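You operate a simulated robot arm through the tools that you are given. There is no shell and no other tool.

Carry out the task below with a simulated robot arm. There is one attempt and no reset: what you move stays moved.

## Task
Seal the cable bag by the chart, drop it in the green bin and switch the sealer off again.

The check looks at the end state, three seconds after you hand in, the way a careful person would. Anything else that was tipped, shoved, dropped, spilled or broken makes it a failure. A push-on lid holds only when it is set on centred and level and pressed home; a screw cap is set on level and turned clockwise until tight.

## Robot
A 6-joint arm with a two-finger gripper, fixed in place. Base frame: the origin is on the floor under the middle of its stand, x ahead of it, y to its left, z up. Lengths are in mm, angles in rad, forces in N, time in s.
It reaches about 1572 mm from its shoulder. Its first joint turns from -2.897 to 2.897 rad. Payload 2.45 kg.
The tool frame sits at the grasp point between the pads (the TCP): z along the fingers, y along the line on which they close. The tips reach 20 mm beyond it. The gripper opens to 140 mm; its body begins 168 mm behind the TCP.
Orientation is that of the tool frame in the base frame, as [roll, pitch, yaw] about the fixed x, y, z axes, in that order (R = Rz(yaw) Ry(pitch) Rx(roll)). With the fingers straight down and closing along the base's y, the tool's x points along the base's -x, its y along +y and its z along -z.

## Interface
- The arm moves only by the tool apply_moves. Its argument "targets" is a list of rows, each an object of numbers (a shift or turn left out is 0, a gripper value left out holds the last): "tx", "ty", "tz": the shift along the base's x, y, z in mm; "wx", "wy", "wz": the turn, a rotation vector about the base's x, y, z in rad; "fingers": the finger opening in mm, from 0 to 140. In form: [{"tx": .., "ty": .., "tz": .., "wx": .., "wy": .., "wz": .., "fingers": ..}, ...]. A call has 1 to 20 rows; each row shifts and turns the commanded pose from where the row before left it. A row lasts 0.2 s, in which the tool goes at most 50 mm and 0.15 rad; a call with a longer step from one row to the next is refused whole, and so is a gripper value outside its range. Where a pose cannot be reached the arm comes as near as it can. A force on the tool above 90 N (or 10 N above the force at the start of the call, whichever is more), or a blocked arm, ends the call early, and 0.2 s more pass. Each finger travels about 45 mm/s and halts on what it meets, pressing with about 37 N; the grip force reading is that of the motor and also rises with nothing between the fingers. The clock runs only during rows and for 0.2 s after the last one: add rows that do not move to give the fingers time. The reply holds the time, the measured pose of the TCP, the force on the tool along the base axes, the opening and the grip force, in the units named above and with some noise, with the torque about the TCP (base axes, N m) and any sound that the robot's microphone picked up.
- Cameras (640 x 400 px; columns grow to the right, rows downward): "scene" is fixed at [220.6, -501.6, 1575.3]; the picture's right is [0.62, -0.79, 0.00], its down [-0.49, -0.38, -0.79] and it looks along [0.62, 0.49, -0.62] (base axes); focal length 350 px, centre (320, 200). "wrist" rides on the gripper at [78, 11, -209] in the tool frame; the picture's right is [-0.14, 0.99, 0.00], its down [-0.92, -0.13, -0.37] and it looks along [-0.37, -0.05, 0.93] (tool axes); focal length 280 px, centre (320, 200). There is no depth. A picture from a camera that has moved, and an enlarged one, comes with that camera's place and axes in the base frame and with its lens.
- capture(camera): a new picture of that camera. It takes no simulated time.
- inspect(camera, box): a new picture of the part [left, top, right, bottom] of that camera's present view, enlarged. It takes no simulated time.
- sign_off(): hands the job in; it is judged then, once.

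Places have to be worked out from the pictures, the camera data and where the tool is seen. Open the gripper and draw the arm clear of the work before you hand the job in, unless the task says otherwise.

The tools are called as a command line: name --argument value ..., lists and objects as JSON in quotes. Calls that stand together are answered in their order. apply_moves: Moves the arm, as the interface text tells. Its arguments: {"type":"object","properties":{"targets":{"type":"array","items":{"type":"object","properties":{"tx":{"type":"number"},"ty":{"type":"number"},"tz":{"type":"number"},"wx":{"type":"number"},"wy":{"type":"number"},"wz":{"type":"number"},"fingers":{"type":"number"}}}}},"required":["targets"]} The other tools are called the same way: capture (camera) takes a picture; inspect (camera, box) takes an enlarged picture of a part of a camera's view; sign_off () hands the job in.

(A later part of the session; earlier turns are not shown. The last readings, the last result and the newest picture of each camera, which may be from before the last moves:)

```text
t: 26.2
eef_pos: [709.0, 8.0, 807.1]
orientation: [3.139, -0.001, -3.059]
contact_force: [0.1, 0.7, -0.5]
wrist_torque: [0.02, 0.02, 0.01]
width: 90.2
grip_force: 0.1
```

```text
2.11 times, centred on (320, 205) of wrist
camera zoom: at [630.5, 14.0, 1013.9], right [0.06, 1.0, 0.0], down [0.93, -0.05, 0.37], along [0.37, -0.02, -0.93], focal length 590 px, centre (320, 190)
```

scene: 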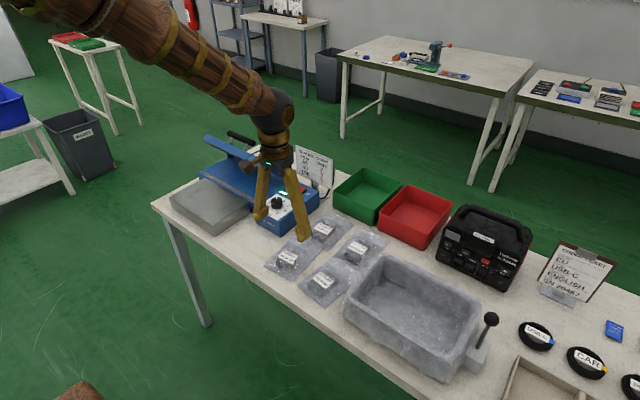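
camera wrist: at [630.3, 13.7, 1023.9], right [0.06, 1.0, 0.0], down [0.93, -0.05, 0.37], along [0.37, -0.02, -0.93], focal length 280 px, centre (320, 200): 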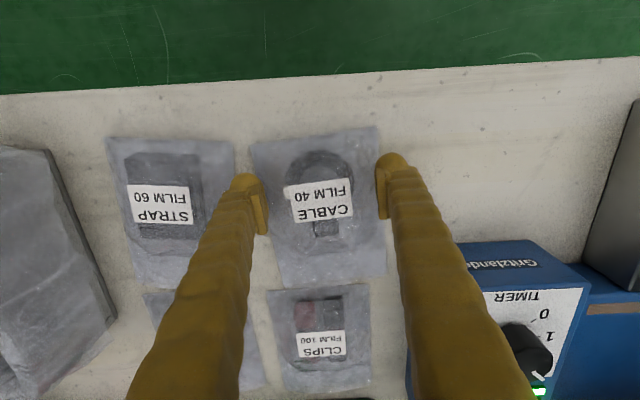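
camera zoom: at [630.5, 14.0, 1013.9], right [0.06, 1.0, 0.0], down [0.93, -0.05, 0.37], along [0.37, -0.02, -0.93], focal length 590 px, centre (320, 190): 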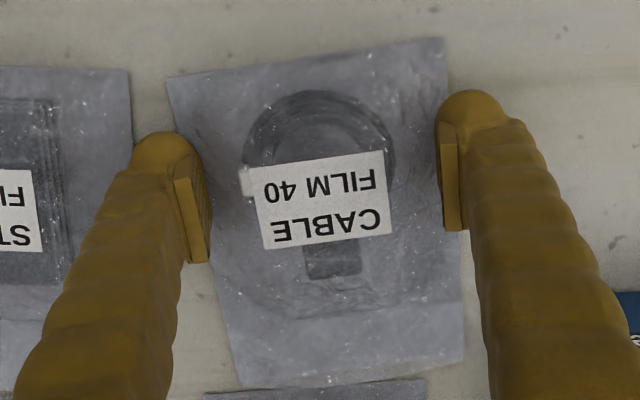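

The tips are ~5 mm above the table on both sides of the coil, centred. I'll close on it.

apply_moves --targets '[{"fingers": 40}, {}, {}, {}, {}]'

inspect --camera "scene" --box '[250, 220, 330, 290]'

inspect --camera "wrist" --box '[220, 110, 420, 300]'

```text
t: 27.4
eef_pos: [710.0, 9.7, 807.0]
orientation: [3.141, 0.0, -3.059]
contact_force: [0.5, -0.3, 1.1]
wrist_torque: [-0.02, -0.03, 0.07]
width: 60.8
grip_force: 37.0
```

```text
5.71 times, centred on (290, 255) of scene
camera zoom: at [220.6, -501.6, 1575.3], right [0.62, -0.79, 0.0], down [-0.49, -0.38, -0.79], along [0.62, 0.49, -0.62], focal length 2000 px, centre (491, -114)
```

zoom: 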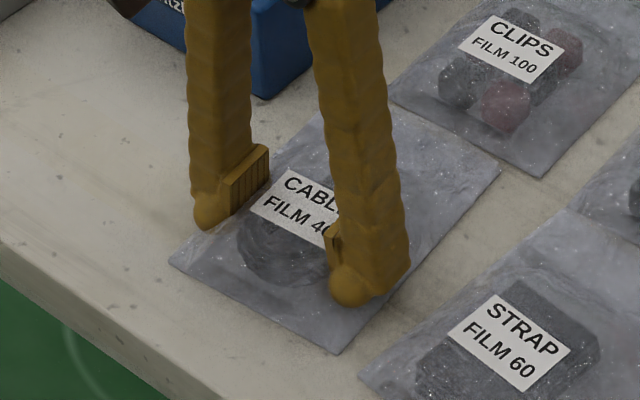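

```text
2.11 times, centred on (320, 205) of wrist
camera zoom: at [630.5, 14.0, 1014.0], right [0.06, 1.0, 0.0], down [0.93, -0.05, 0.37], along [0.37, -0.02, -0.93], focal length 590 px, centre (320, 190)
```

zoom: 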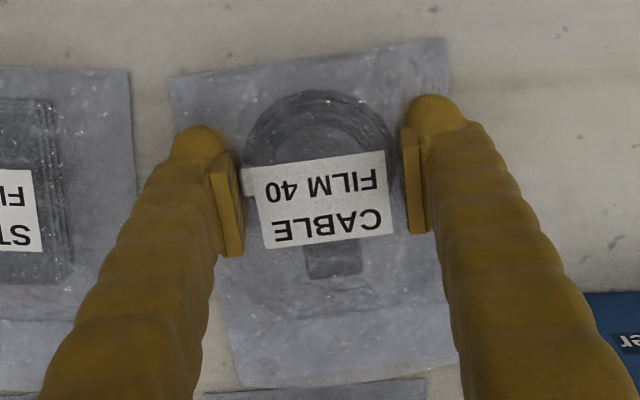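

Gripped at 60.8 mm. I'll lift a little and see whether the bag comes along.

apply_moves --targets '[{"tz": 10}, {"tz": 20}, {"tz": 30}, {}]'

inspect --camera "scene" --box '[240, 190, 360, 300]'

capture --camera "wrist"

```text
t: 28.4
eef_pos: [706.8, 7.2, 864.5]
orientation: [3.14, 0.002, -3.059]
contact_force: [-0.1, 0.4, -0.7]
wrist_torque: [0.02, 0.02, 0.03]
width: 60.7
grip_force: 36.9
```

```text
3.64 times, centred on (300, 245) of scene
camera zoom: at [220.6, -501.6, 1575.3], right [0.62, -0.79, 0.0], down [-0.49, -0.38, -0.79], along [0.62, 0.49, -0.62], focal length 1273 px, centre (393, 36)
```

zoom: 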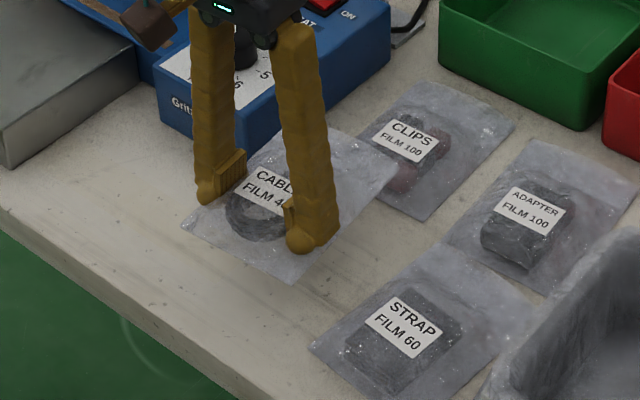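

```text
taken
camera wrist: at [629.8, 12.8, 1073.1], right [0.06, 1.0, 0.0], down [0.93, -0.05, 0.37], along [0.37, -0.02, -0.93], focal length 280 px, centre (320, 200)
```

wrist: 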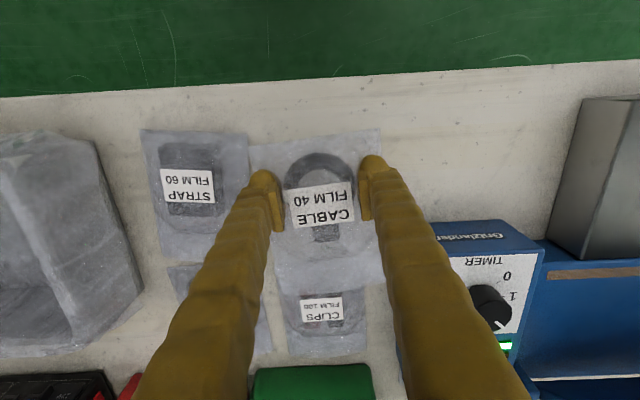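

The bag is held level. I'll raise it, draw back in x to stay clear of the lid's raised edge (about x 854, z 955), and carry it sideways to y≈392 while squaring it to the strip.

apply_moves --targets '[{"tx": -20, "tz": 40}, {"tx": -20, "tz": 25}, {"ty": 35, "wz": -0.0085}, {"ty": 35, "wz": -0.0085}, {"ty": 35, "wz": -0.0085}, {"ty": 35, "wz": -0.0085}, {"ty": 35, "wz": -0.0085}, {"ty": 35, "wz": -0.0085}, {"ty": 35, "wz": -0.0085}, {"ty": 35, "wz": -0.0085}, {"ty": 35, "wz": -0.0085}, {"ty": 35, "wz": -0.0085}, {"ty": 33.4}, {}]'

capture --camera "wrist"

capture --camera "scene"

```text
t: 31.4
eef_pos: [668.9, 392.3, 930.5]
orientation: [3.14, 0.001, 3.138]
contact_force: [0.5, 0.4, -0.1]
wrist_torque: [-0.03, -0.01, 0.01]
width: 60.5
grip_force: 36.5
```

```text
taken
camera wrist: at [592.2, 403.2, 1138.8], right [0.14, 0.99, 0.0], down [0.92, -0.13, 0.37], along [0.37, -0.05, -0.93], focal length 280 px, centre (320, 200)
```

wrist: 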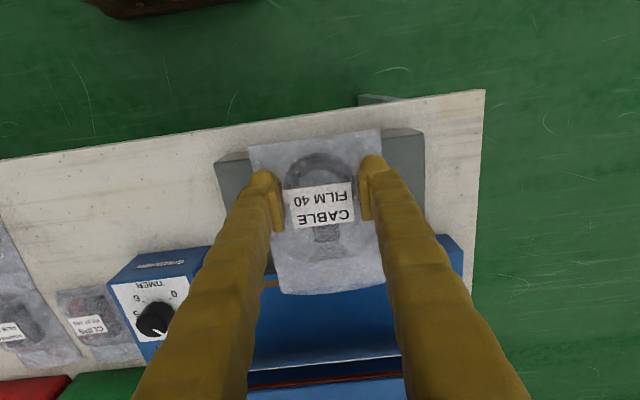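

```text
taken
```

scene: 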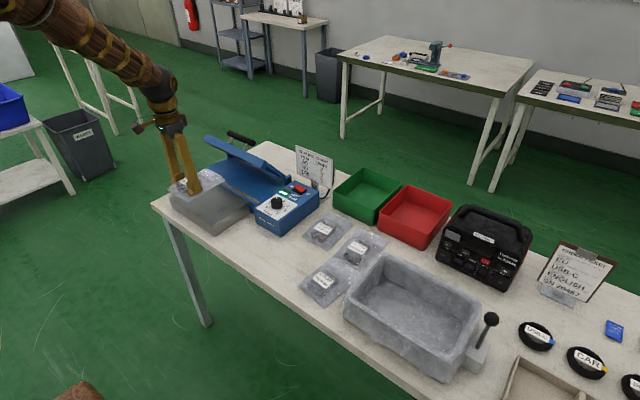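

The bag is above the platform now. I'll zoom in to compare the mouth edge with the strip and the platform.

inspect --camera "wrist" --box '[200, 110, 480, 320]'

inspect --camera "scene" --box '[150, 120, 330, 240]'

```text
1.90 times, centred on (340, 215) of wrist
camera zoom: at [592.2, 403.2, 1138.8], right [0.14, 0.99, 0.0], down [0.92, -0.13, 0.37], along [0.37, -0.05, -0.93], focal length 534 px, centre (282, 171)
```

zoom: 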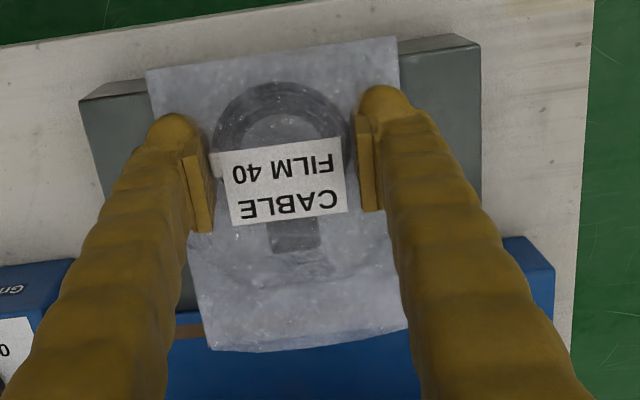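

```text
3.33 times, centred on (240, 180) of scene
camera zoom: at [220.6, -501.6, 1575.3], right [0.62, -0.79, 0.0], down [-0.49, -0.38, -0.79], along [0.62, 0.49, -0.62], focal length 1167 px, centre (587, 267)
```

zoom: 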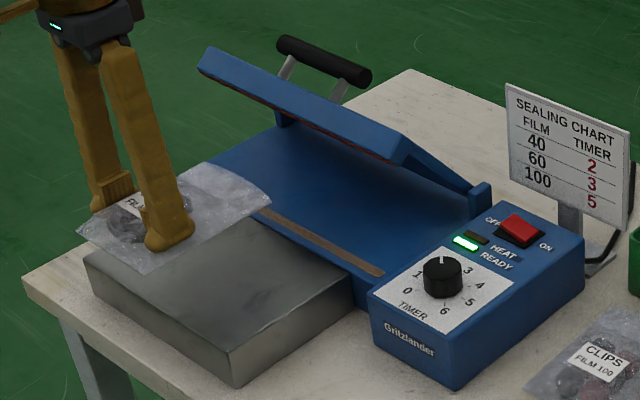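

The mouth edge is 114 mm ahead of the TCP and the strip is at x≈827. I'll lower to about 20 mm above the platform, then go forward so the mouth edge ends at x≈843, about 16 mm past the strip.

apply_moves --targets '[{"tz": -30}, {"tz": -28}, {"tx": 20}, {"tx": 20}, {"tx": 19.3}, {}]'

capture --camera "wrist"

inspect --camera "scene" --box '[150, 120, 330, 240]'

```text
t: 32.8
eef_pos: [727.0, 391.9, 874.8]
orientation: [3.139, 0.0, 3.137]
contact_force: [0.2, 0.2, -0.1]
wrist_torque: [0.0, 0.02, 0.0]
width: 60.7
grip_force: 37.3
```

```text
taken
camera wrist: at [650.4, 403.8, 1082.4], right [0.14, 0.99, 0.0], down [0.92, -0.13, 0.37], along [0.37, -0.05, -0.93], focal length 280 px, centre (320, 200)
```

wrist: 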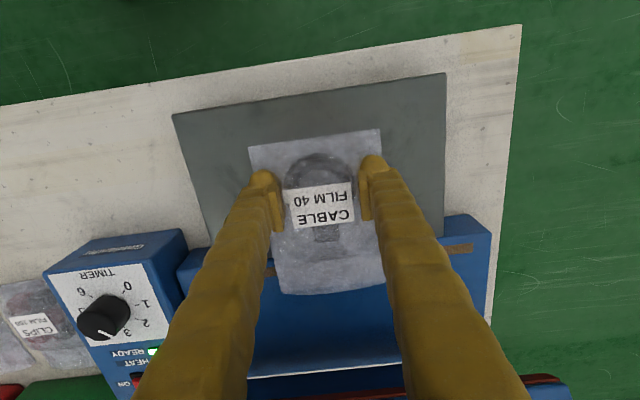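

```text
3.33 times, centred on (240, 180) of scene
camera zoom: at [220.6, -501.6, 1575.3], right [0.62, -0.79, 0.0], down [-0.49, -0.38, -0.79], along [0.62, 0.49, -0.62], focal length 1167 px, centre (587, 267)
```

zoom: 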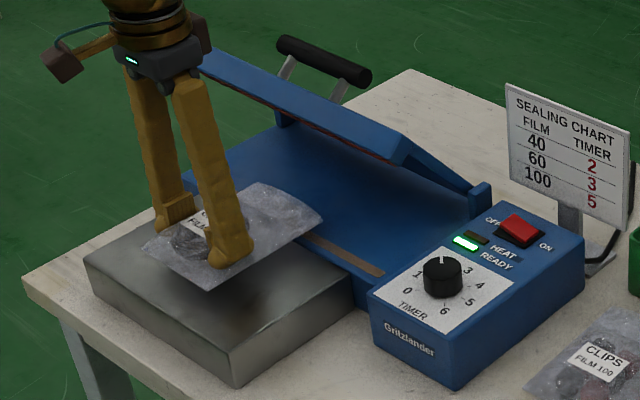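

Position looks right. I'll lower gently onto the platform, watching for contact.

apply_moves --targets '[{"tz": -6}, {"tz": -6}, {"tz": -3}, {}]'

inspect --camera "scene" --box '[170, 140, 260, 230]'

```text
t: 33.8
eef_pos: [728.8, 391.2, 858.3]
orientation: [3.14, 0.001, 3.139]
contact_force: [-0.3, -0.7, -0.5]
wrist_torque: [-0.03, -0.01, -0.01]
width: 60.6
grip_force: 36.7
```

```text
4.44 times, centred on (215, 185) of scene
camera zoom: at [220.6, -501.6, 1575.3], right [0.62, -0.79, 0.0], down [-0.49, -0.38, -0.79], along [0.62, 0.49, -0.62], focal length 1556 px, centre (787, 267)
```

zoom: 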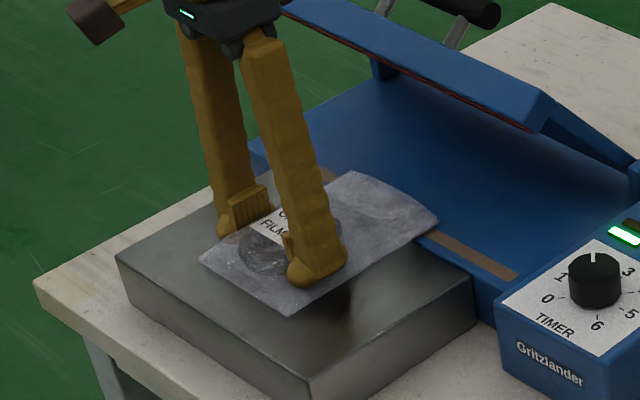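

Still a small gap. I'll continue down in 2 mm steps.

apply_moves --targets '[{"tz": -2}, {"tz": -2}, {"tz": -2}, {}]'

inspect --camera "scene" --box '[170, 140, 260, 230]'

```text
t: 34.8
eef_pos: [727.9, 390.3, 852.0]
orientation: [3.141, 0.002, 3.138]
contact_force: [1.5, -2.8, 22.0]
wrist_torque: [-0.08, 0.02, -0.06]
width: 60.6
grip_force: 36.7
```

```text
4.44 times, centred on (215, 185) of scene
camera zoom: at [220.6, -501.6, 1575.3], right [0.62, -0.79, 0.0], down [-0.49, -0.38, -0.79], along [0.62, 0.49, -0.62], focal length 1556 px, centre (787, 267)
```

zoom: 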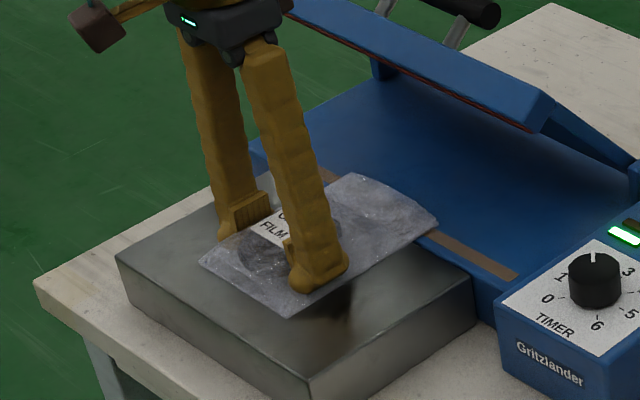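

Contact at TCP z≈852. I'll ease off slightly, release and lift straight up.

apply_moves --targets '[{"tz": 0.7}, {"fingers": 95}, {}, {}, {}, {"tz": 15}, {"tz": 30}, {"tz": 40}, {}]'

capture --camera "wrist"

inspect --camera "scene" --box '[170, 120, 290, 230]'

```text
t: 36.8
eef_pos: [729.0, 391.4, 937.3]
orientation: [3.141, -0.001, 3.138]
contact_force: [-0.3, 0.4, 0.5]
wrist_torque: [0.0, -0.03, 0.0]
width: 95.2
grip_force: 0.1
```

```text
taken
camera wrist: at [652.1, 403.5, 1144.5], right [0.14, 0.99, 0.0], down [0.92, -0.13, 0.37], along [0.36, -0.05, -0.93], focal length 280 px, centre (320, 200)
```

wrist: 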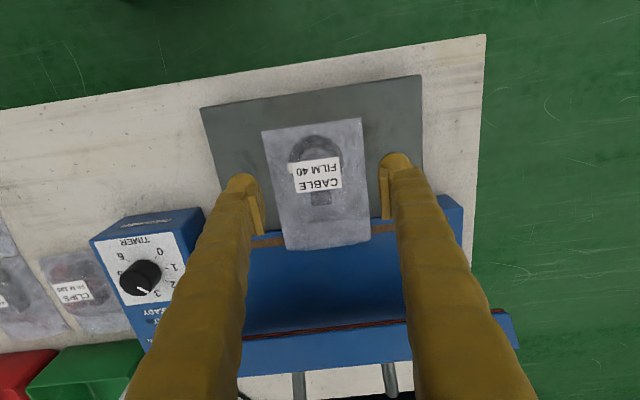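

```text
3.64 times, centred on (230, 175) of scene
camera zoom: at [220.6, -501.6, 1575.3], right [0.62, -0.79, 0.0], down [-0.49, -0.38, -0.79], along [0.62, 0.49, -0.62], focal length 1273 px, centre (647, 291)
```

zoom: 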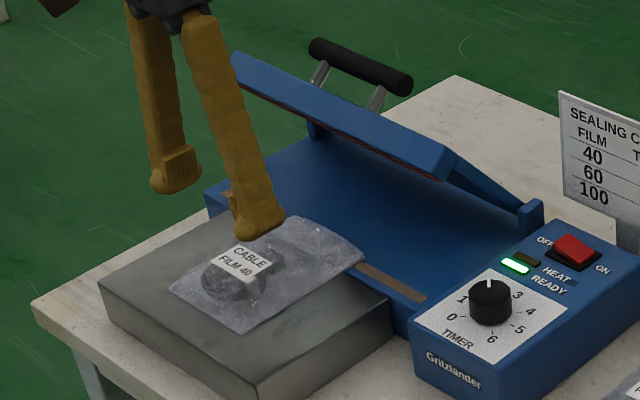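

inspect --camera "wrist" --box '[230, 100, 420, 270]'

inspect --camera "wrist" --box '[230, 210, 400, 260]'

```text
2.35 times, centred on (325, 185) of wrist
camera zoom: at [652.1, 403.5, 1144.5], right [0.14, 0.99, 0.0], down [0.92, -0.13, 0.37], along [0.36, -0.05, -0.93], focal length 660 px, centre (308, 235)
```

zoom: 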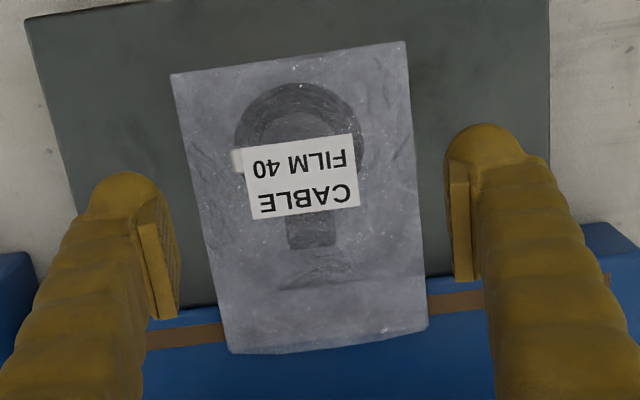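

```text
3.76 times, centred on (315, 235) of wrist
camera zoom: at [652.1, 403.5, 1144.5], right [0.14, 0.99, 0.0], down [0.92, -0.13, 0.37], along [0.36, -0.05, -0.93], focal length 1056 px, centre (339, 68)
```

zoom: 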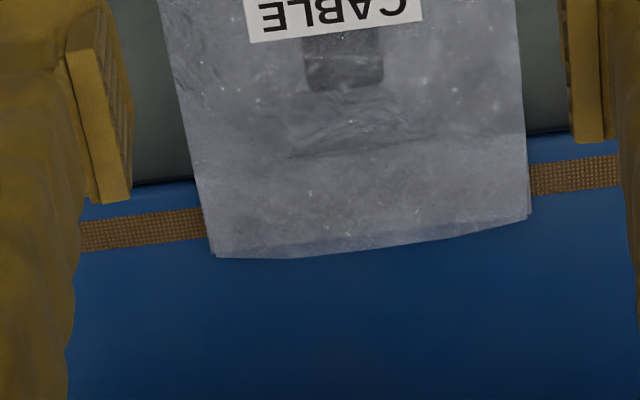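

The bag lies with its flat mouth over the strip, the edge about 10–14 mm past the strip, and it is nearly square. Now I'll raise the gripper and look at the lid and handle from above.

apply_moves --targets '[{"tz": 45, "fingers": 140}, {"tz": 45}, {"tz": 45}, {"tz": 45}, {"tx": 30, "ty": 3, "tz": 25}, {"tx": 35, "ty": 3}, {"tx": 35, "ty": 3}, {}]'

capture --camera "wrist"

capture --camera "scene"

```text
t: 38.6
eef_pos: [829.1, 399.1, 1143.9]
orientation: [3.138, 0.0, 3.137]
contact_force: [-0.1, 1.4, 0.2]
wrist_torque: [0.01, 0.01, -0.04]
width: 140.0
grip_force: 0.1
```

```text
taken
camera wrist: at [750.0, 410.4, 1352.2], right [0.14, 0.99, 0.0], down [0.92, -0.13, 0.37], along [0.37, -0.05, -0.93], focal length 280 px, centre (320, 200)
```

wrist: 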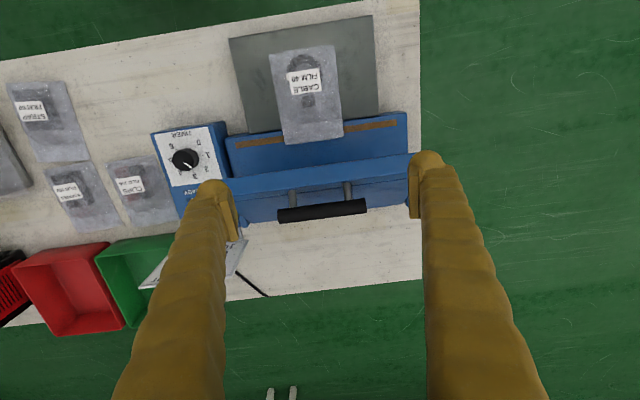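

```text
taken
```

scene: 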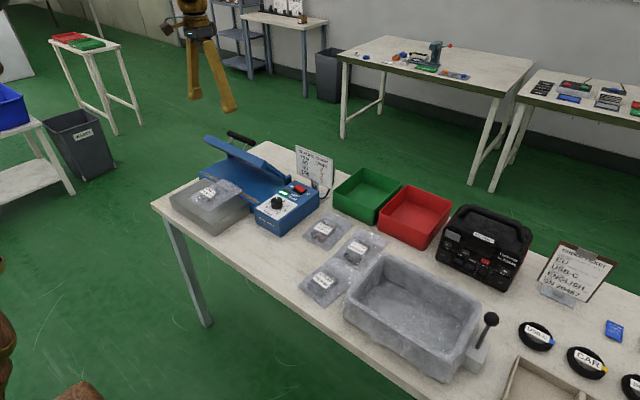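

inspect --camera "wrist" --box '[215, 120, 425, 250]'

inspect --camera "scene" --box '[190, 115, 310, 215]'

```text
3.05 times, centred on (320, 185) of wrist
camera zoom: at [750.0, 410.4, 1352.2], right [0.14, 0.99, 0.0], down [0.92, -0.13, 0.37], along [0.37, -0.05, -0.93], focal length 854 px, centre (320, 246)
```

zoom: 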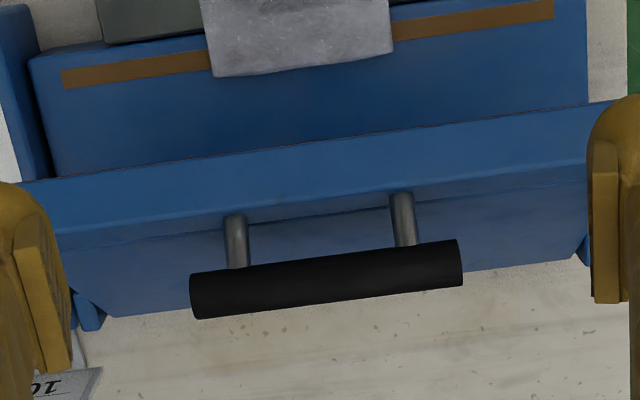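

```text
4.00 times, centred on (250, 165) of scene
camera zoom: at [220.6, -501.6, 1575.3], right [0.62, -0.79, 0.0], down [-0.49, -0.38, -0.79], along [0.62, 0.49, -0.62], focal length 1400 px, centre (600, 340)
```

zoom: 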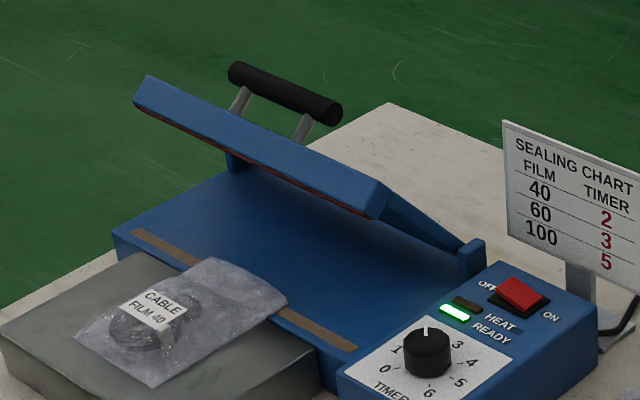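

The handle bar is at about x 907, z 998, y 330–451, diameter ≈21, with struts at y≈350 and 426; the hinge is near (963, ~840–858). I'll turn the gripper to close along x and hover above the middle of the handle.

apply_moves --targets '[{"tx": 7, "ty": -1.2, "tz": -3.6, "wz": -0.1428, "fingers": 80}, {"tx": 7, "ty": -1.2, "tz": -3.6, "wz": -0.1428}, {"tx": 7, "ty": -1.2, "tz": -3.6, "wz": -0.1428}, {"tx": 7, "ty": -1.2, "tz": -3.6, "wz": -0.1428}, {"tx": 7, "ty": -1.2, "tz": -3.6, "wz": -0.1428}, {"tx": 7, "ty": -1.2, "tz": -3.6, "wz": -0.1428}, {"tx": 7, "ty": -1.2, "tz": -3.6, "wz": -0.1428}, {"tx": 7, "ty": -1.2, "tz": -3.6, "wz": -0.1428}, {"tx": 7, "ty": -1.2, "tz": -3.6, "wz": -0.1428}, {"tx": 7, "ty": -1.2, "tz": -3.6, "wz": -0.1428}, {"tx": 7.5, "ty": -1, "tz": -4, "wz": -0.1382}, {}]'

capture --camera "wrist"

capture --camera "scene"

```text
t: 41.2
eef_pos: [906.7, 387.3, 1103.3]
orientation: [3.139, 0.002, 1.57]
contact_force: [-0.6, 1.0, 0.9]
wrist_torque: [0.03, 0.02, -0.02]
width: 79.6
grip_force: 0.0
```

```text
taken
camera wrist: at [917.8, 467.1, 1310.7], right [0.99, -0.14, 0.0], down [-0.13, -0.92, 0.37], along [-0.05, -0.37, -0.93], focal length 280 px, centre (320, 200)
```

wrist: 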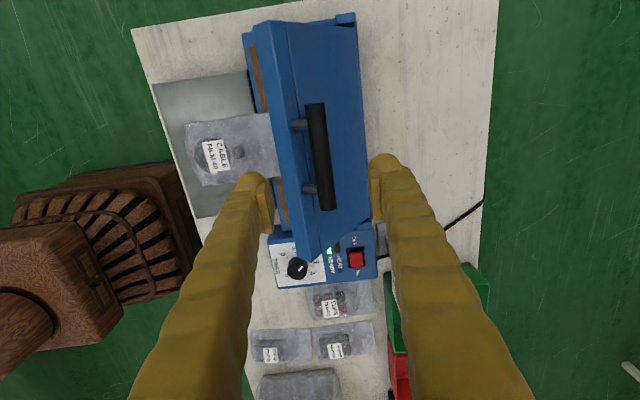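

```text
taken
```

scene: 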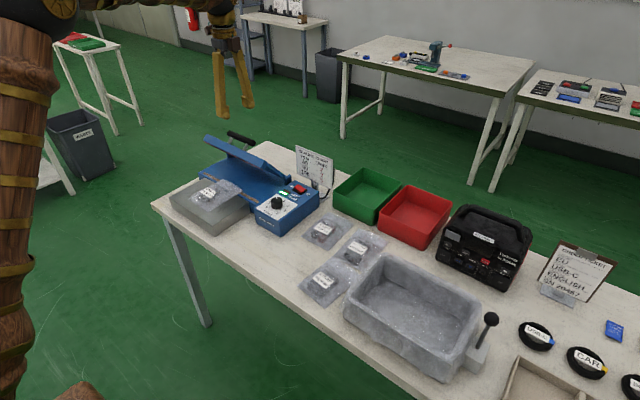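

The handle middle is at about (909,391). I'll shift +2 in x, +4 in y and lower partway to check the alignment in x and the height.

apply_moves --targets '[{"tx": 2, "ty": 4, "tz": -30, "fingers": 60}, {"tz": -32}, {}]'

capture --camera "wrist"

inspect --camera "scene" --box '[190, 95, 310, 195]'

```text
t: 42.0
eef_pos: [908.5, 392.5, 1041.6]
orientation: [3.14, -0.001, 1.572]
contact_force: [0.2, -0.5, 0.1]
wrist_torque: [-0.02, -0.01, -0.03]
width: 60.2
grip_force: 0.1
```

```text
taken
camera wrist: at [919.0, 471.6, 1248.5], right [0.99, -0.14, 0.0], down [-0.13, -0.92, 0.37], along [-0.05, -0.37, -0.93], focal length 280 px, centre (320, 200)
```

wrist: 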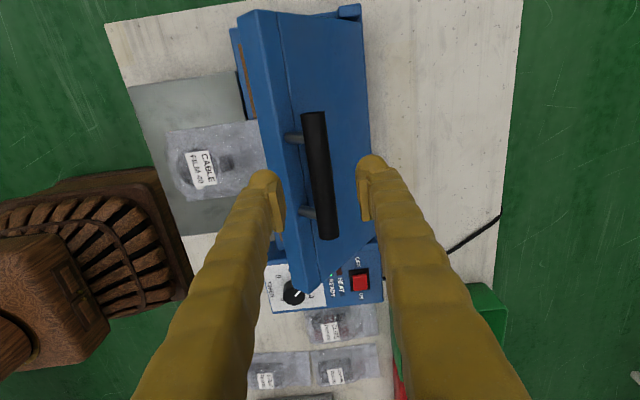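

```text
4.00 times, centred on (250, 145) of scene
camera zoom: at [220.6, -501.6, 1575.3], right [0.62, -0.79, 0.0], down [-0.49, -0.38, -0.79], along [0.62, 0.49, -0.62], focal length 1400 px, centre (600, 420)
```

zoom: 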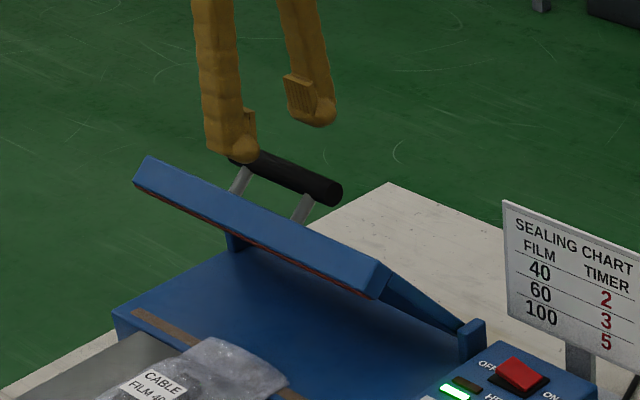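

The bar is centred between the fingers in x, with its axis at z≈1000. I'll lower to TCP z≈1006, which keeps the tips clear of the lid's front top edge (~971).

apply_moves --targets '[{"tz": -15, "fingers": 50}, {"tz": -12}, {"tz": -7}, {}]'

inspect --camera "scene" --box '[190, 95, 310, 195]'

inspect --camera "wrist" --box '[220, 90, 420, 270]'

```text
t: 43.0
eef_pos: [907.0, 391.4, 1006.6]
orientation: [3.139, 0.001, 1.571]
contact_force: [-0.4, 0.3, 0.3]
wrist_torque: [0.02, -0.01, 0.0]
width: 49.7
grip_force: 0.1
```

```text
4.00 times, centred on (250, 145) of scene
camera zoom: at [220.6, -501.6, 1575.3], right [0.62, -0.79, 0.0], down [-0.49, -0.38, -0.79], along [0.62, 0.49, -0.62], focal length 1400 px, centre (600, 420)
```

zoom: 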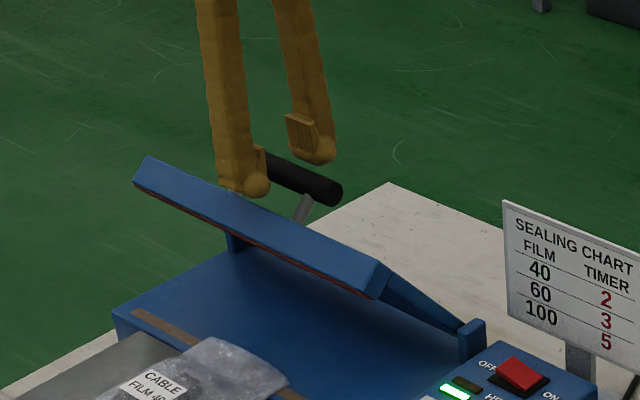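

```text
2.22 times, centred on (320, 180) of wrist
camera zoom: at [917.9, 470.6, 1214.8], right [0.99, -0.14, 0.0], down [-0.13, -0.92, 0.37], along [-0.05, -0.37, -0.93], focal length 623 px, centre (320, 244)
```

zoom: 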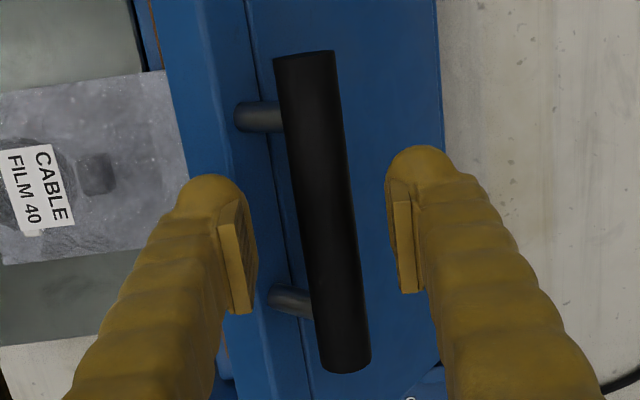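

The bar is between the pads and the -x finger sits between the struts. I'll close on the bar.

apply_moves --targets '[{"fingers": 12}, {}, {}, {}]'

inspect --camera "scene" --box '[190, 95, 310, 195]'

inspect --camera "wrist" --box '[220, 90, 420, 270]'

```text
t: 44.0
eef_pos: [905.7, 392.0, 1008.2]
orientation: [3.139, 0.0, 1.572]
contact_force: [-1.5, -0.2, 4.1]
wrist_torque: [-0.03, 0.04, -0.98]
width: 17.0
grip_force: 42.7
```

```text
4.00 times, centred on (250, 145) of scene
camera zoom: at [220.6, -501.6, 1575.3], right [0.62, -0.79, 0.0], down [-0.49, -0.38, -0.79], along [0.62, 0.49, -0.62], focal length 1400 px, centre (600, 420)
```

zoom: 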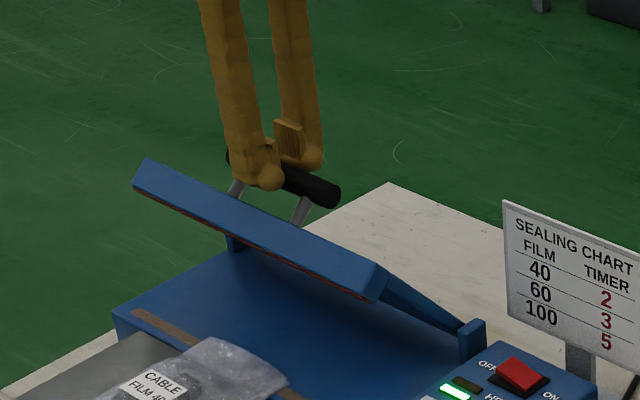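

```text
2.22 times, centred on (320, 180) of wrist
camera zoom: at [917.9, 470.5, 1215.2], right [0.99, -0.14, 0.0], down [-0.13, -0.92, 0.37], along [-0.05, -0.37, -0.93], focal length 623 px, centre (320, 244)
```

zoom: 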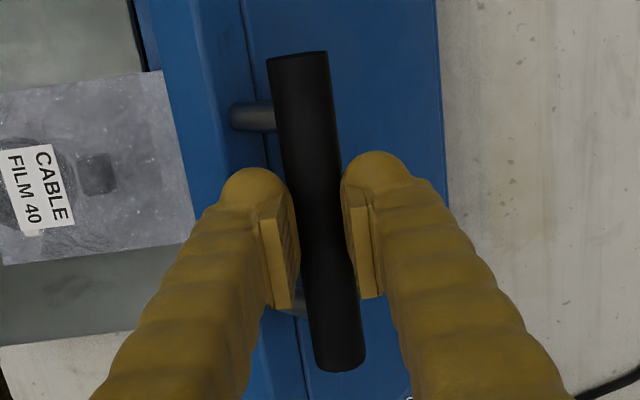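

The width of 17 mm suggests the pads grip above the bar's axis. I'll look closer before deciding how much lower to grip.

inspect --camera "scene" --box '[225, 115, 285, 155]'

inspect --camera "wrist" --box '[280, 130, 360, 210]'

```text
10.00 times, centred on (255, 135) of scene
camera zoom: at [220.6, -501.6, 1575.3], right [0.62, -0.79, 0.0], down [-0.49, -0.38, -0.79], along [0.62, 0.49, -0.62], focal length 3500 px, centre (970, 850)
```

zoom: 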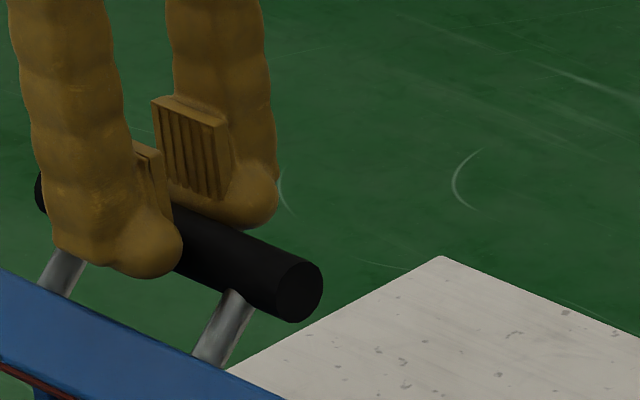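

```text
5.00 times, centred on (320, 170) of wrist
camera zoom: at [917.9, 470.5, 1215.2], right [0.99, -0.14, 0.0], down [-0.13, -0.92, 0.37], along [-0.05, -0.37, -0.93], focal length 1402 px, centre (320, 350)
```

zoom: 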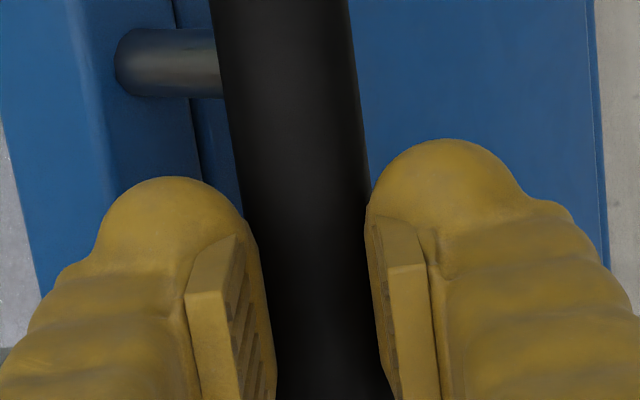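

The tips' bottoms are about level with the bar's axis, so the bar is lower than I judged (z≈987). I'll open, go down 12 mm and grip again.

apply_moves --targets '[{"fingers": 45}, {}, {"tz": -6}, {"tz": -6}, {}]'

inspect --camera "scene" --box '[215, 110, 285, 160]'

```text
t: 45.2
eef_pos: [908.1, 392.7, 994.7]
orientation: [3.141, 0.0, 1.572]
contact_force: [-1.1, -0.3, 2.3]
wrist_torque: [0.01, 0.04, 0.02]
width: 45.1
grip_force: 0.4
```

```text
8.00 times, centred on (250, 135) of scene
camera zoom: at [220.6, -501.6, 1575.3], right [0.62, -0.79, 0.0], down [-0.49, -0.38, -0.79], along [0.62, 0.49, -0.62], focal length 2800 px, centre (880, 720)
```

zoom: 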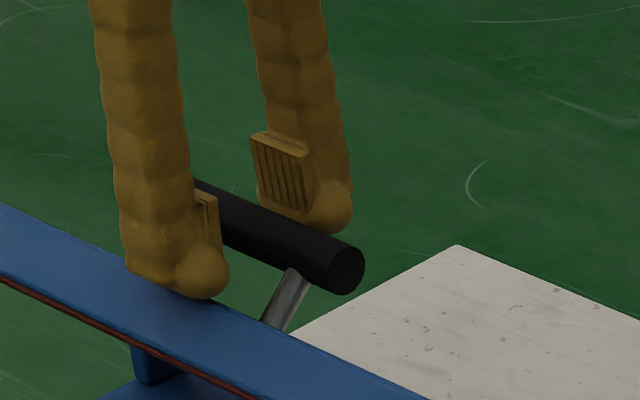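

The bar now sits well within the pads, with only about 2 N of contact. I'll grip again.

apply_moves --targets '[{"fingers": 12}, {}, {}, {}]'

inspect --camera "scene" --box '[215, 110, 285, 160]'

capture --camera "wrist"

```text
t: 46.2
eef_pos: [906.6, 391.6, 995.4]
orientation: [3.14, 0.002, 1.572]
contact_force: [2.4, 0.6, -6.0]
wrist_torque: [0.02, 0.01, -1.0]
width: 19.7
grip_force: 44.3
```

```text
8.00 times, centred on (250, 135) of scene
camera zoom: at [220.6, -501.6, 1575.3], right [0.62, -0.79, 0.0], down [-0.49, -0.38, -0.79], along [0.62, 0.49, -0.62], focal length 2800 px, centre (880, 720)
```

zoom: 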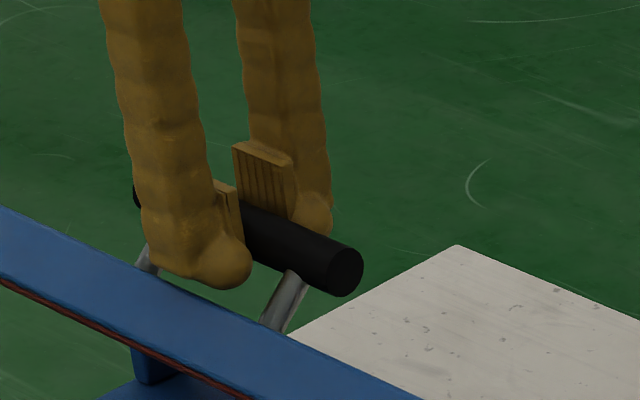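

```text
taken
camera wrist: at [918.7, 470.9, 1202.6], right [0.99, -0.14, 0.0], down [-0.13, -0.92, 0.37], along [-0.05, -0.37, -0.93], focal length 280 px, centre (320, 200)
```

wrist: 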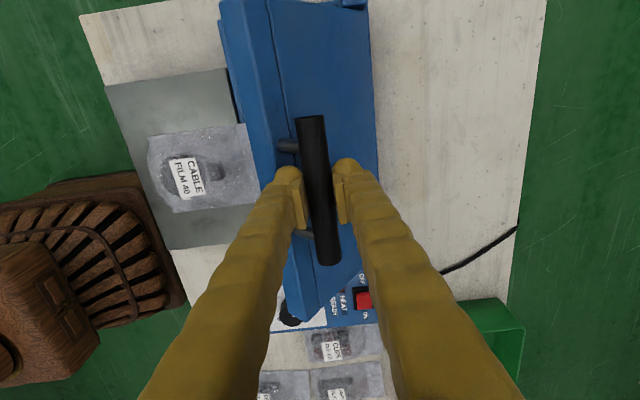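

Solid grip at 19.7 mm. I'll begin swinging the handle down along the estimated arc (hinge near (963,842), radius ~156) in small steps and watch the force.

apply_moves --targets '[{"tx": -4.2, "tz": -1.7}, {"tx": -4.2, "tz": -1.8}, {"tx": -4.2, "tz": -1.9}, {}]'

inspect --camera "scene" --box '[190, 95, 310, 195]'

```text
t: 47.2
eef_pos: [895.6, 391.5, 988.8]
orientation: [3.141, 0.0, 1.572]
contact_force: [6.1, -8.0, -10.0]
wrist_torque: [0.1, -0.09, -1.0]
width: 19.2
grip_force: 44.4
```

```text
4.00 times, centred on (250, 145) of scene
camera zoom: at [220.6, -501.6, 1575.3], right [0.62, -0.79, 0.0], down [-0.49, -0.38, -0.79], along [0.62, 0.49, -0.62], focal length 1400 px, centre (600, 420)
```

zoom: 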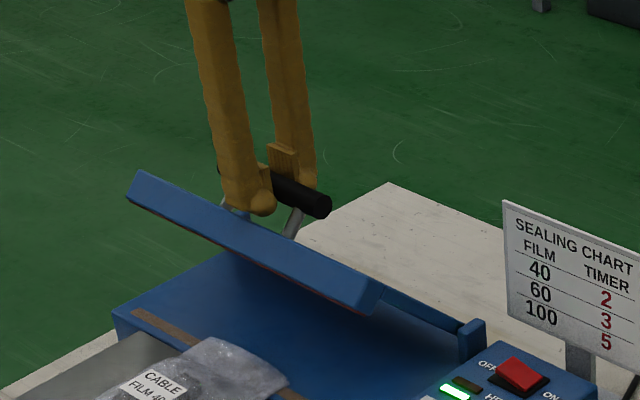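

The lid follows with only mild forces. I'll continue along the arc.

apply_moves --targets '[{"tx": -4.0, "tz": -2.4}, {"tx": -4.0, "tz": -2.4}, {"tx": -4.0, "tz": -2.5}, {"tx": -3.8, "tz": -2.8}, {"tx": -3.8, "tz": -2.8}, {"tx": -3.8, "tz": -2.9}, {}]'

inspect --camera "scene" --box '[190, 95, 310, 195]'

```text
t: 48.8
eef_pos: [872.3, 392.3, 972.9]
orientation: [3.141, 0.001, 1.573]
contact_force: [23.1, 11.7, -25.5]
wrist_torque: [0.35, -0.25, -0.97]
width: 19.7
grip_force: 43.9
```

```text
4.00 times, centred on (250, 145) of scene
camera zoom: at [220.6, -501.6, 1575.3], right [0.62, -0.79, 0.0], down [-0.49, -0.38, -0.79], along [0.62, 0.49, -0.62], focal length 1400 px, centre (600, 420)
```

zoom: 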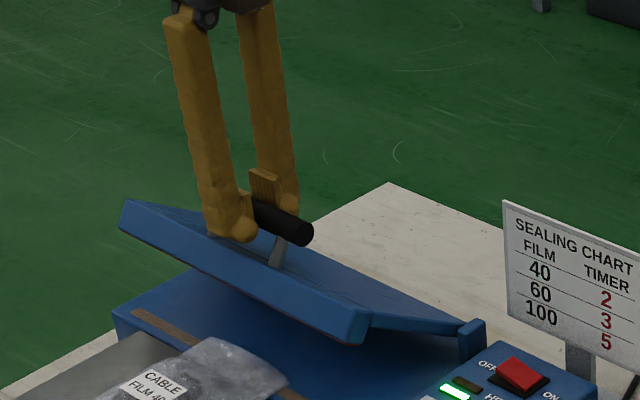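

The force (+23, −25) points toward the hinge, so the real arc is a bit tighter. I'll correct inward and check.

apply_moves --targets '[{"tx": 1.5, "tz": -2.5}, {}]'

capture --camera "wrist"

```text
t: 49.4
eef_pos: [872.6, 391.7, 971.3]
orientation: [3.139, -0.001, 1.573]
contact_force: [-3.3, 9.2, 2.8]
wrist_torque: [0.2, 0.11, -0.72]
width: 18.7
grip_force: 44.0
```

```text
taken
camera wrist: at [883.9, 470.2, 1179.3], right [0.99, -0.14, 0.0], down [-0.13, -0.92, 0.37], along [-0.05, -0.37, -0.93], focal length 280 px, centre (320, 200)
```

wrist: 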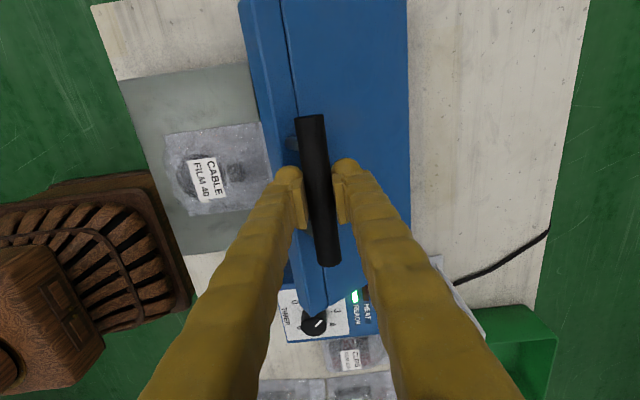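

Force is back near zero. Refitting gives a hinge at about (968,864 in TCP terms) with radius ~143. I'll continue in checked stages.

apply_moves --targets '[{"tx": -3.6, "tz": -3.4}, {"tx": -3.6, "tz": -3.5}, {"tx": -3.4, "tz": -3.6}, {"tx": -3.3, "tz": -3.7}, {}]'

inspect --camera "scene" --box '[180, 115, 320, 215]'

```text
t: 50.6
eef_pos: [858.5, 391.8, 957.6]
orientation: [3.141, 0.0, 1.573]
contact_force: [-28.0, -13.0, 27.2]
wrist_torque: [-0.07, 0.17, -0.23]
width: 17.6
grip_force: 43.0
```

```text
4.00 times, centred on (250, 165) of scene
camera zoom: at [220.6, -501.6, 1575.3], right [0.62, -0.79, 0.0], down [-0.49, -0.38, -0.79], along [0.62, 0.49, -0.62], focal length 1400 px, centre (600, 340)
```

zoom: 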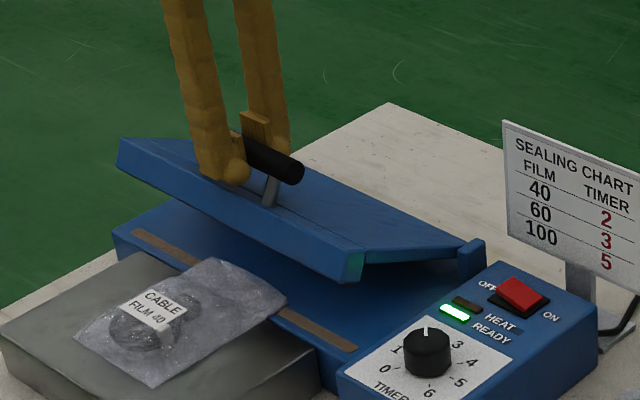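

The force now points outward, so I came slightly too far in. I'll add an outward correction to the next arc step.

apply_moves --targets '[{"tx": -4.5, "tz": -1.7}, {"tx": -4.1, "tz": -3.6}, {}]'

```text
t: 51.4
eef_pos: [852.8, 390.5, 949.7]
orientation: [3.14, -0.001, 1.571]
contact_force: [29.3, -7.4, -23.7]
wrist_torque: [0.1, -0.05, -0.16]
width: 17.7
grip_force: 43.1
```

Purely radial again, in the other direction, so the bar slips slightly in the pads. A three-point fit gives a centre near (975,847) and radius ~158. I'll take the next stage to (847,940).

apply_moves --targets '[{"tx": -1.6, "tz": -3.7}, {"tx": -1.8, "tz": -3.6}, {"tx": -1.8, "tz": -3.6}, {}]'

inspect --camera "scene" --box '[180, 115, 320, 215]'

```text
t: 52.4
eef_pos: [845.4, 391.4, 940.7]
orientation: [3.14, -0.001, 1.572]
contact_force: [8.5, -25.2, -2.7]
wrist_torque: [-0.03, -0.27, -0.27]
width: 17.6
grip_force: 42.6
```

```text
4.00 times, centred on (250, 165) of scene
camera zoom: at [220.6, -501.6, 1575.3], right [0.62, -0.79, 0.0], down [-0.49, -0.38, -0.79], along [0.62, 0.49, -0.62], focal length 1400 px, centre (600, 340)
```

zoom: 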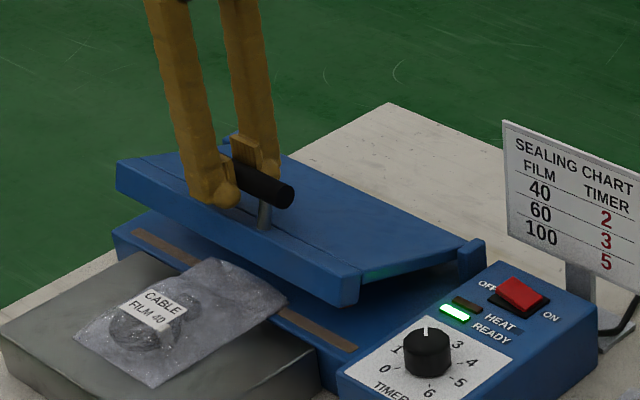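

Forces are small again apart from a sideways friction load. I'll relieve that a little and continue the next 8°.

apply_moves --targets '[{"tx": -2.0, "ty": -1.0, "tz": -3.1}, {"tx": -2.1, "tz": -3.1}, {"tx": -2.1, "tz": -3.0}, {"tx": -1.8, "tz": -3.2}, {"tx": -1.8, "tz": -3.2}, {"tx": -1.9, "tz": -3.2}, {}]'

inspect --camera "scene" --box '[180, 115, 320, 215]'

```text
t: 54.0
eef_pos: [835.2, 390.9, 921.3]
orientation: [3.14, -0.001, 1.572]
contact_force: [23.7, 31.5, -10.1]
wrist_torque: [0.31, -0.14, -0.13]
width: 17.4
grip_force: 42.9
```

```text
4.00 times, centred on (250, 165) of scene
camera zoom: at [220.6, -501.6, 1575.3], right [0.62, -0.79, 0.0], down [-0.49, -0.38, -0.79], along [0.62, 0.49, -0.62], focal length 1400 px, centre (600, 340)
```

zoom: 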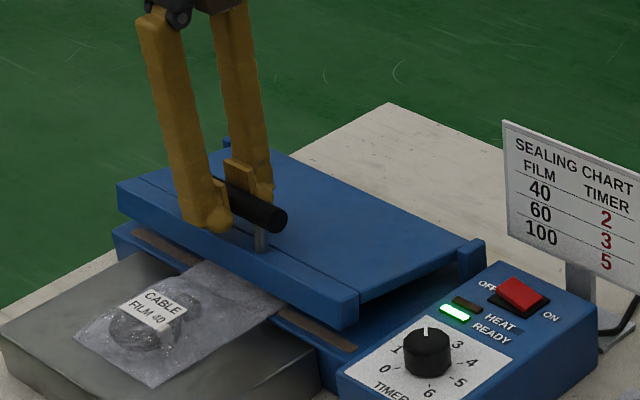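

The lid is now only ~10° open. I'll continue with a small inward correction, in finer steps.

apply_moves --targets '[{"tx": 0.4, "ty": 0.5, "tz": -2.5}, {"tx": -1.4, "tz": -2.6}, {"tx": -1.4, "tz": -2.6}, {"tx": -1.2, "tz": -2.6}, {}]'

inspect --camera "scene" --box '[180, 115, 320, 215]'

```text
t: 55.2
eef_pos: [829.2, 391.7, 912.2]
orientation: [-3.141, 0.001, 1.573]
contact_force: [-29.9, 8.1, 13.4]
wrist_torque: [-0.12, 0.06, -0.16]
width: 17.6
grip_force: 43.0
```

```text
4.00 times, centred on (250, 165) of scene
camera zoom: at [220.6, -501.6, 1575.3], right [0.62, -0.79, 0.0], down [-0.49, -0.38, -0.79], along [0.62, 0.49, -0.62], focal length 1400 px, centre (600, 340)
```

zoom: 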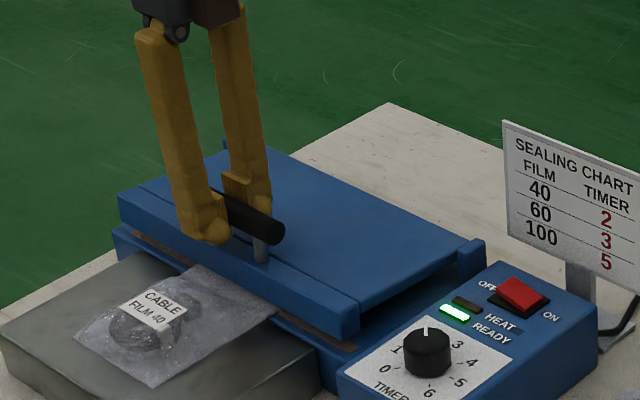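

Almost there. I'll keep following with a slight outward correction until the lid bottoms.

apply_moves --targets '[{"tx": -2.2, "tz": -2.4}, {"tx": -1.2, "tz": -2.6}, {"tx": -0.9, "tz": -2.6}, {}]'

inspect --camera "scene" --box '[180, 115, 320, 215]'

```text
t: 56.2
eef_pos: [827.8, 391.5, 904.1]
orientation: [3.139, 0.001, 1.572]
contact_force: [-14.2, 7.9, 7.5]
wrist_torque: [0.13, -0.08, -0.19]
width: 17.7
grip_force: 42.9
```

```text
4.00 times, centred on (250, 165) of scene
camera zoom: at [220.6, -501.6, 1575.3], right [0.62, -0.79, 0.0], down [-0.49, -0.38, -0.79], along [0.62, 0.49, -0.62], focal length 1400 px, centre (600, 340)
```

zoom: 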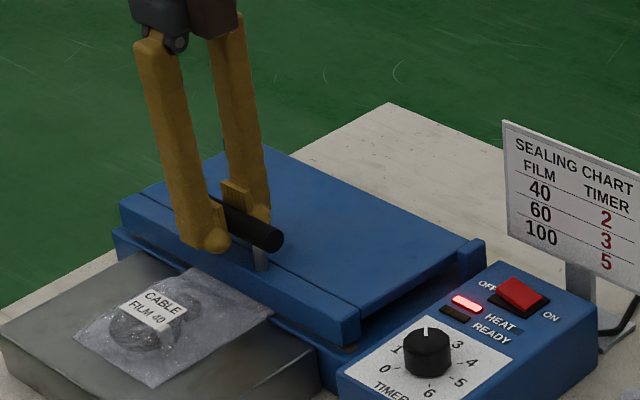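

HEAT is lit, so the cycle has started. I'll press slightly further down and hold.

apply_moves --targets '[{"tx": -0.8, "tz": -2.0}, {"tz": -1.5}, {}, {}]'

inspect --camera "scene" --box '[180, 115, 320, 215]'

```text
t: 57.2
eef_pos: [825.8, 391.1, 900.7]
orientation: [3.139, 0.001, 1.572]
contact_force: [-6.2, 3.4, 5.4]
wrist_torque: [-0.01, 0.01, -0.16]
width: 17.3
grip_force: 42.8
```

```text
4.00 times, centred on (250, 165) of scene
camera zoom: at [220.6, -501.6, 1575.3], right [0.62, -0.79, 0.0], down [-0.49, -0.38, -0.79], along [0.62, 0.49, -0.62], focal length 1400 px, centre (600, 340)
```

zoom: 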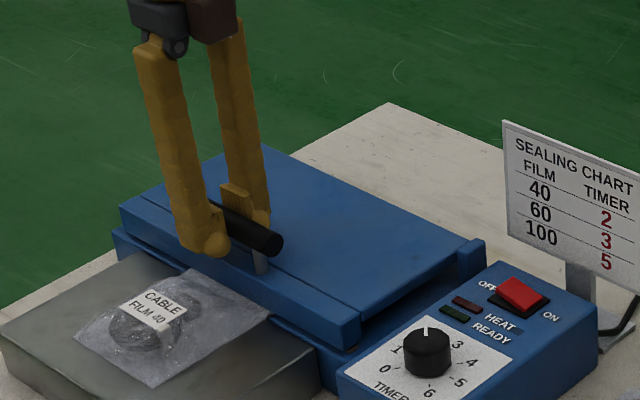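

HEAT has gone off and READY is not lit yet, so it is probably cooling. I'll keep holding it closed and watch the lamps.

apply_moves --targets '[{}, {}, {}]'

inspect --camera "scene" --box '[180, 115, 320, 215]'

```text
t: 58.0
eef_pos: [827.1, 390.9, 900.6]
orientation: [3.139, 0.0, 1.573]
contact_force: [-5.9, 0.1, 5.7]
wrist_torque: [0.0, 0.0, -0.13]
width: 17.4
grip_force: 43.5
```

```text
4.00 times, centred on (250, 165) of scene
camera zoom: at [220.6, -501.6, 1575.3], right [0.62, -0.79, 0.0], down [-0.49, -0.38, -0.79], along [0.62, 0.49, -0.62], focal length 1400 px, centre (600, 340)
```

zoom: 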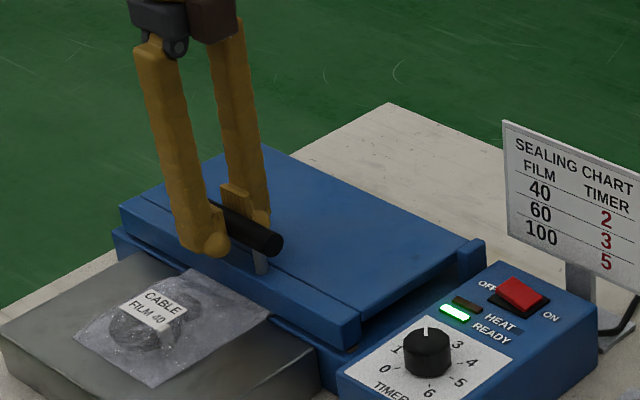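

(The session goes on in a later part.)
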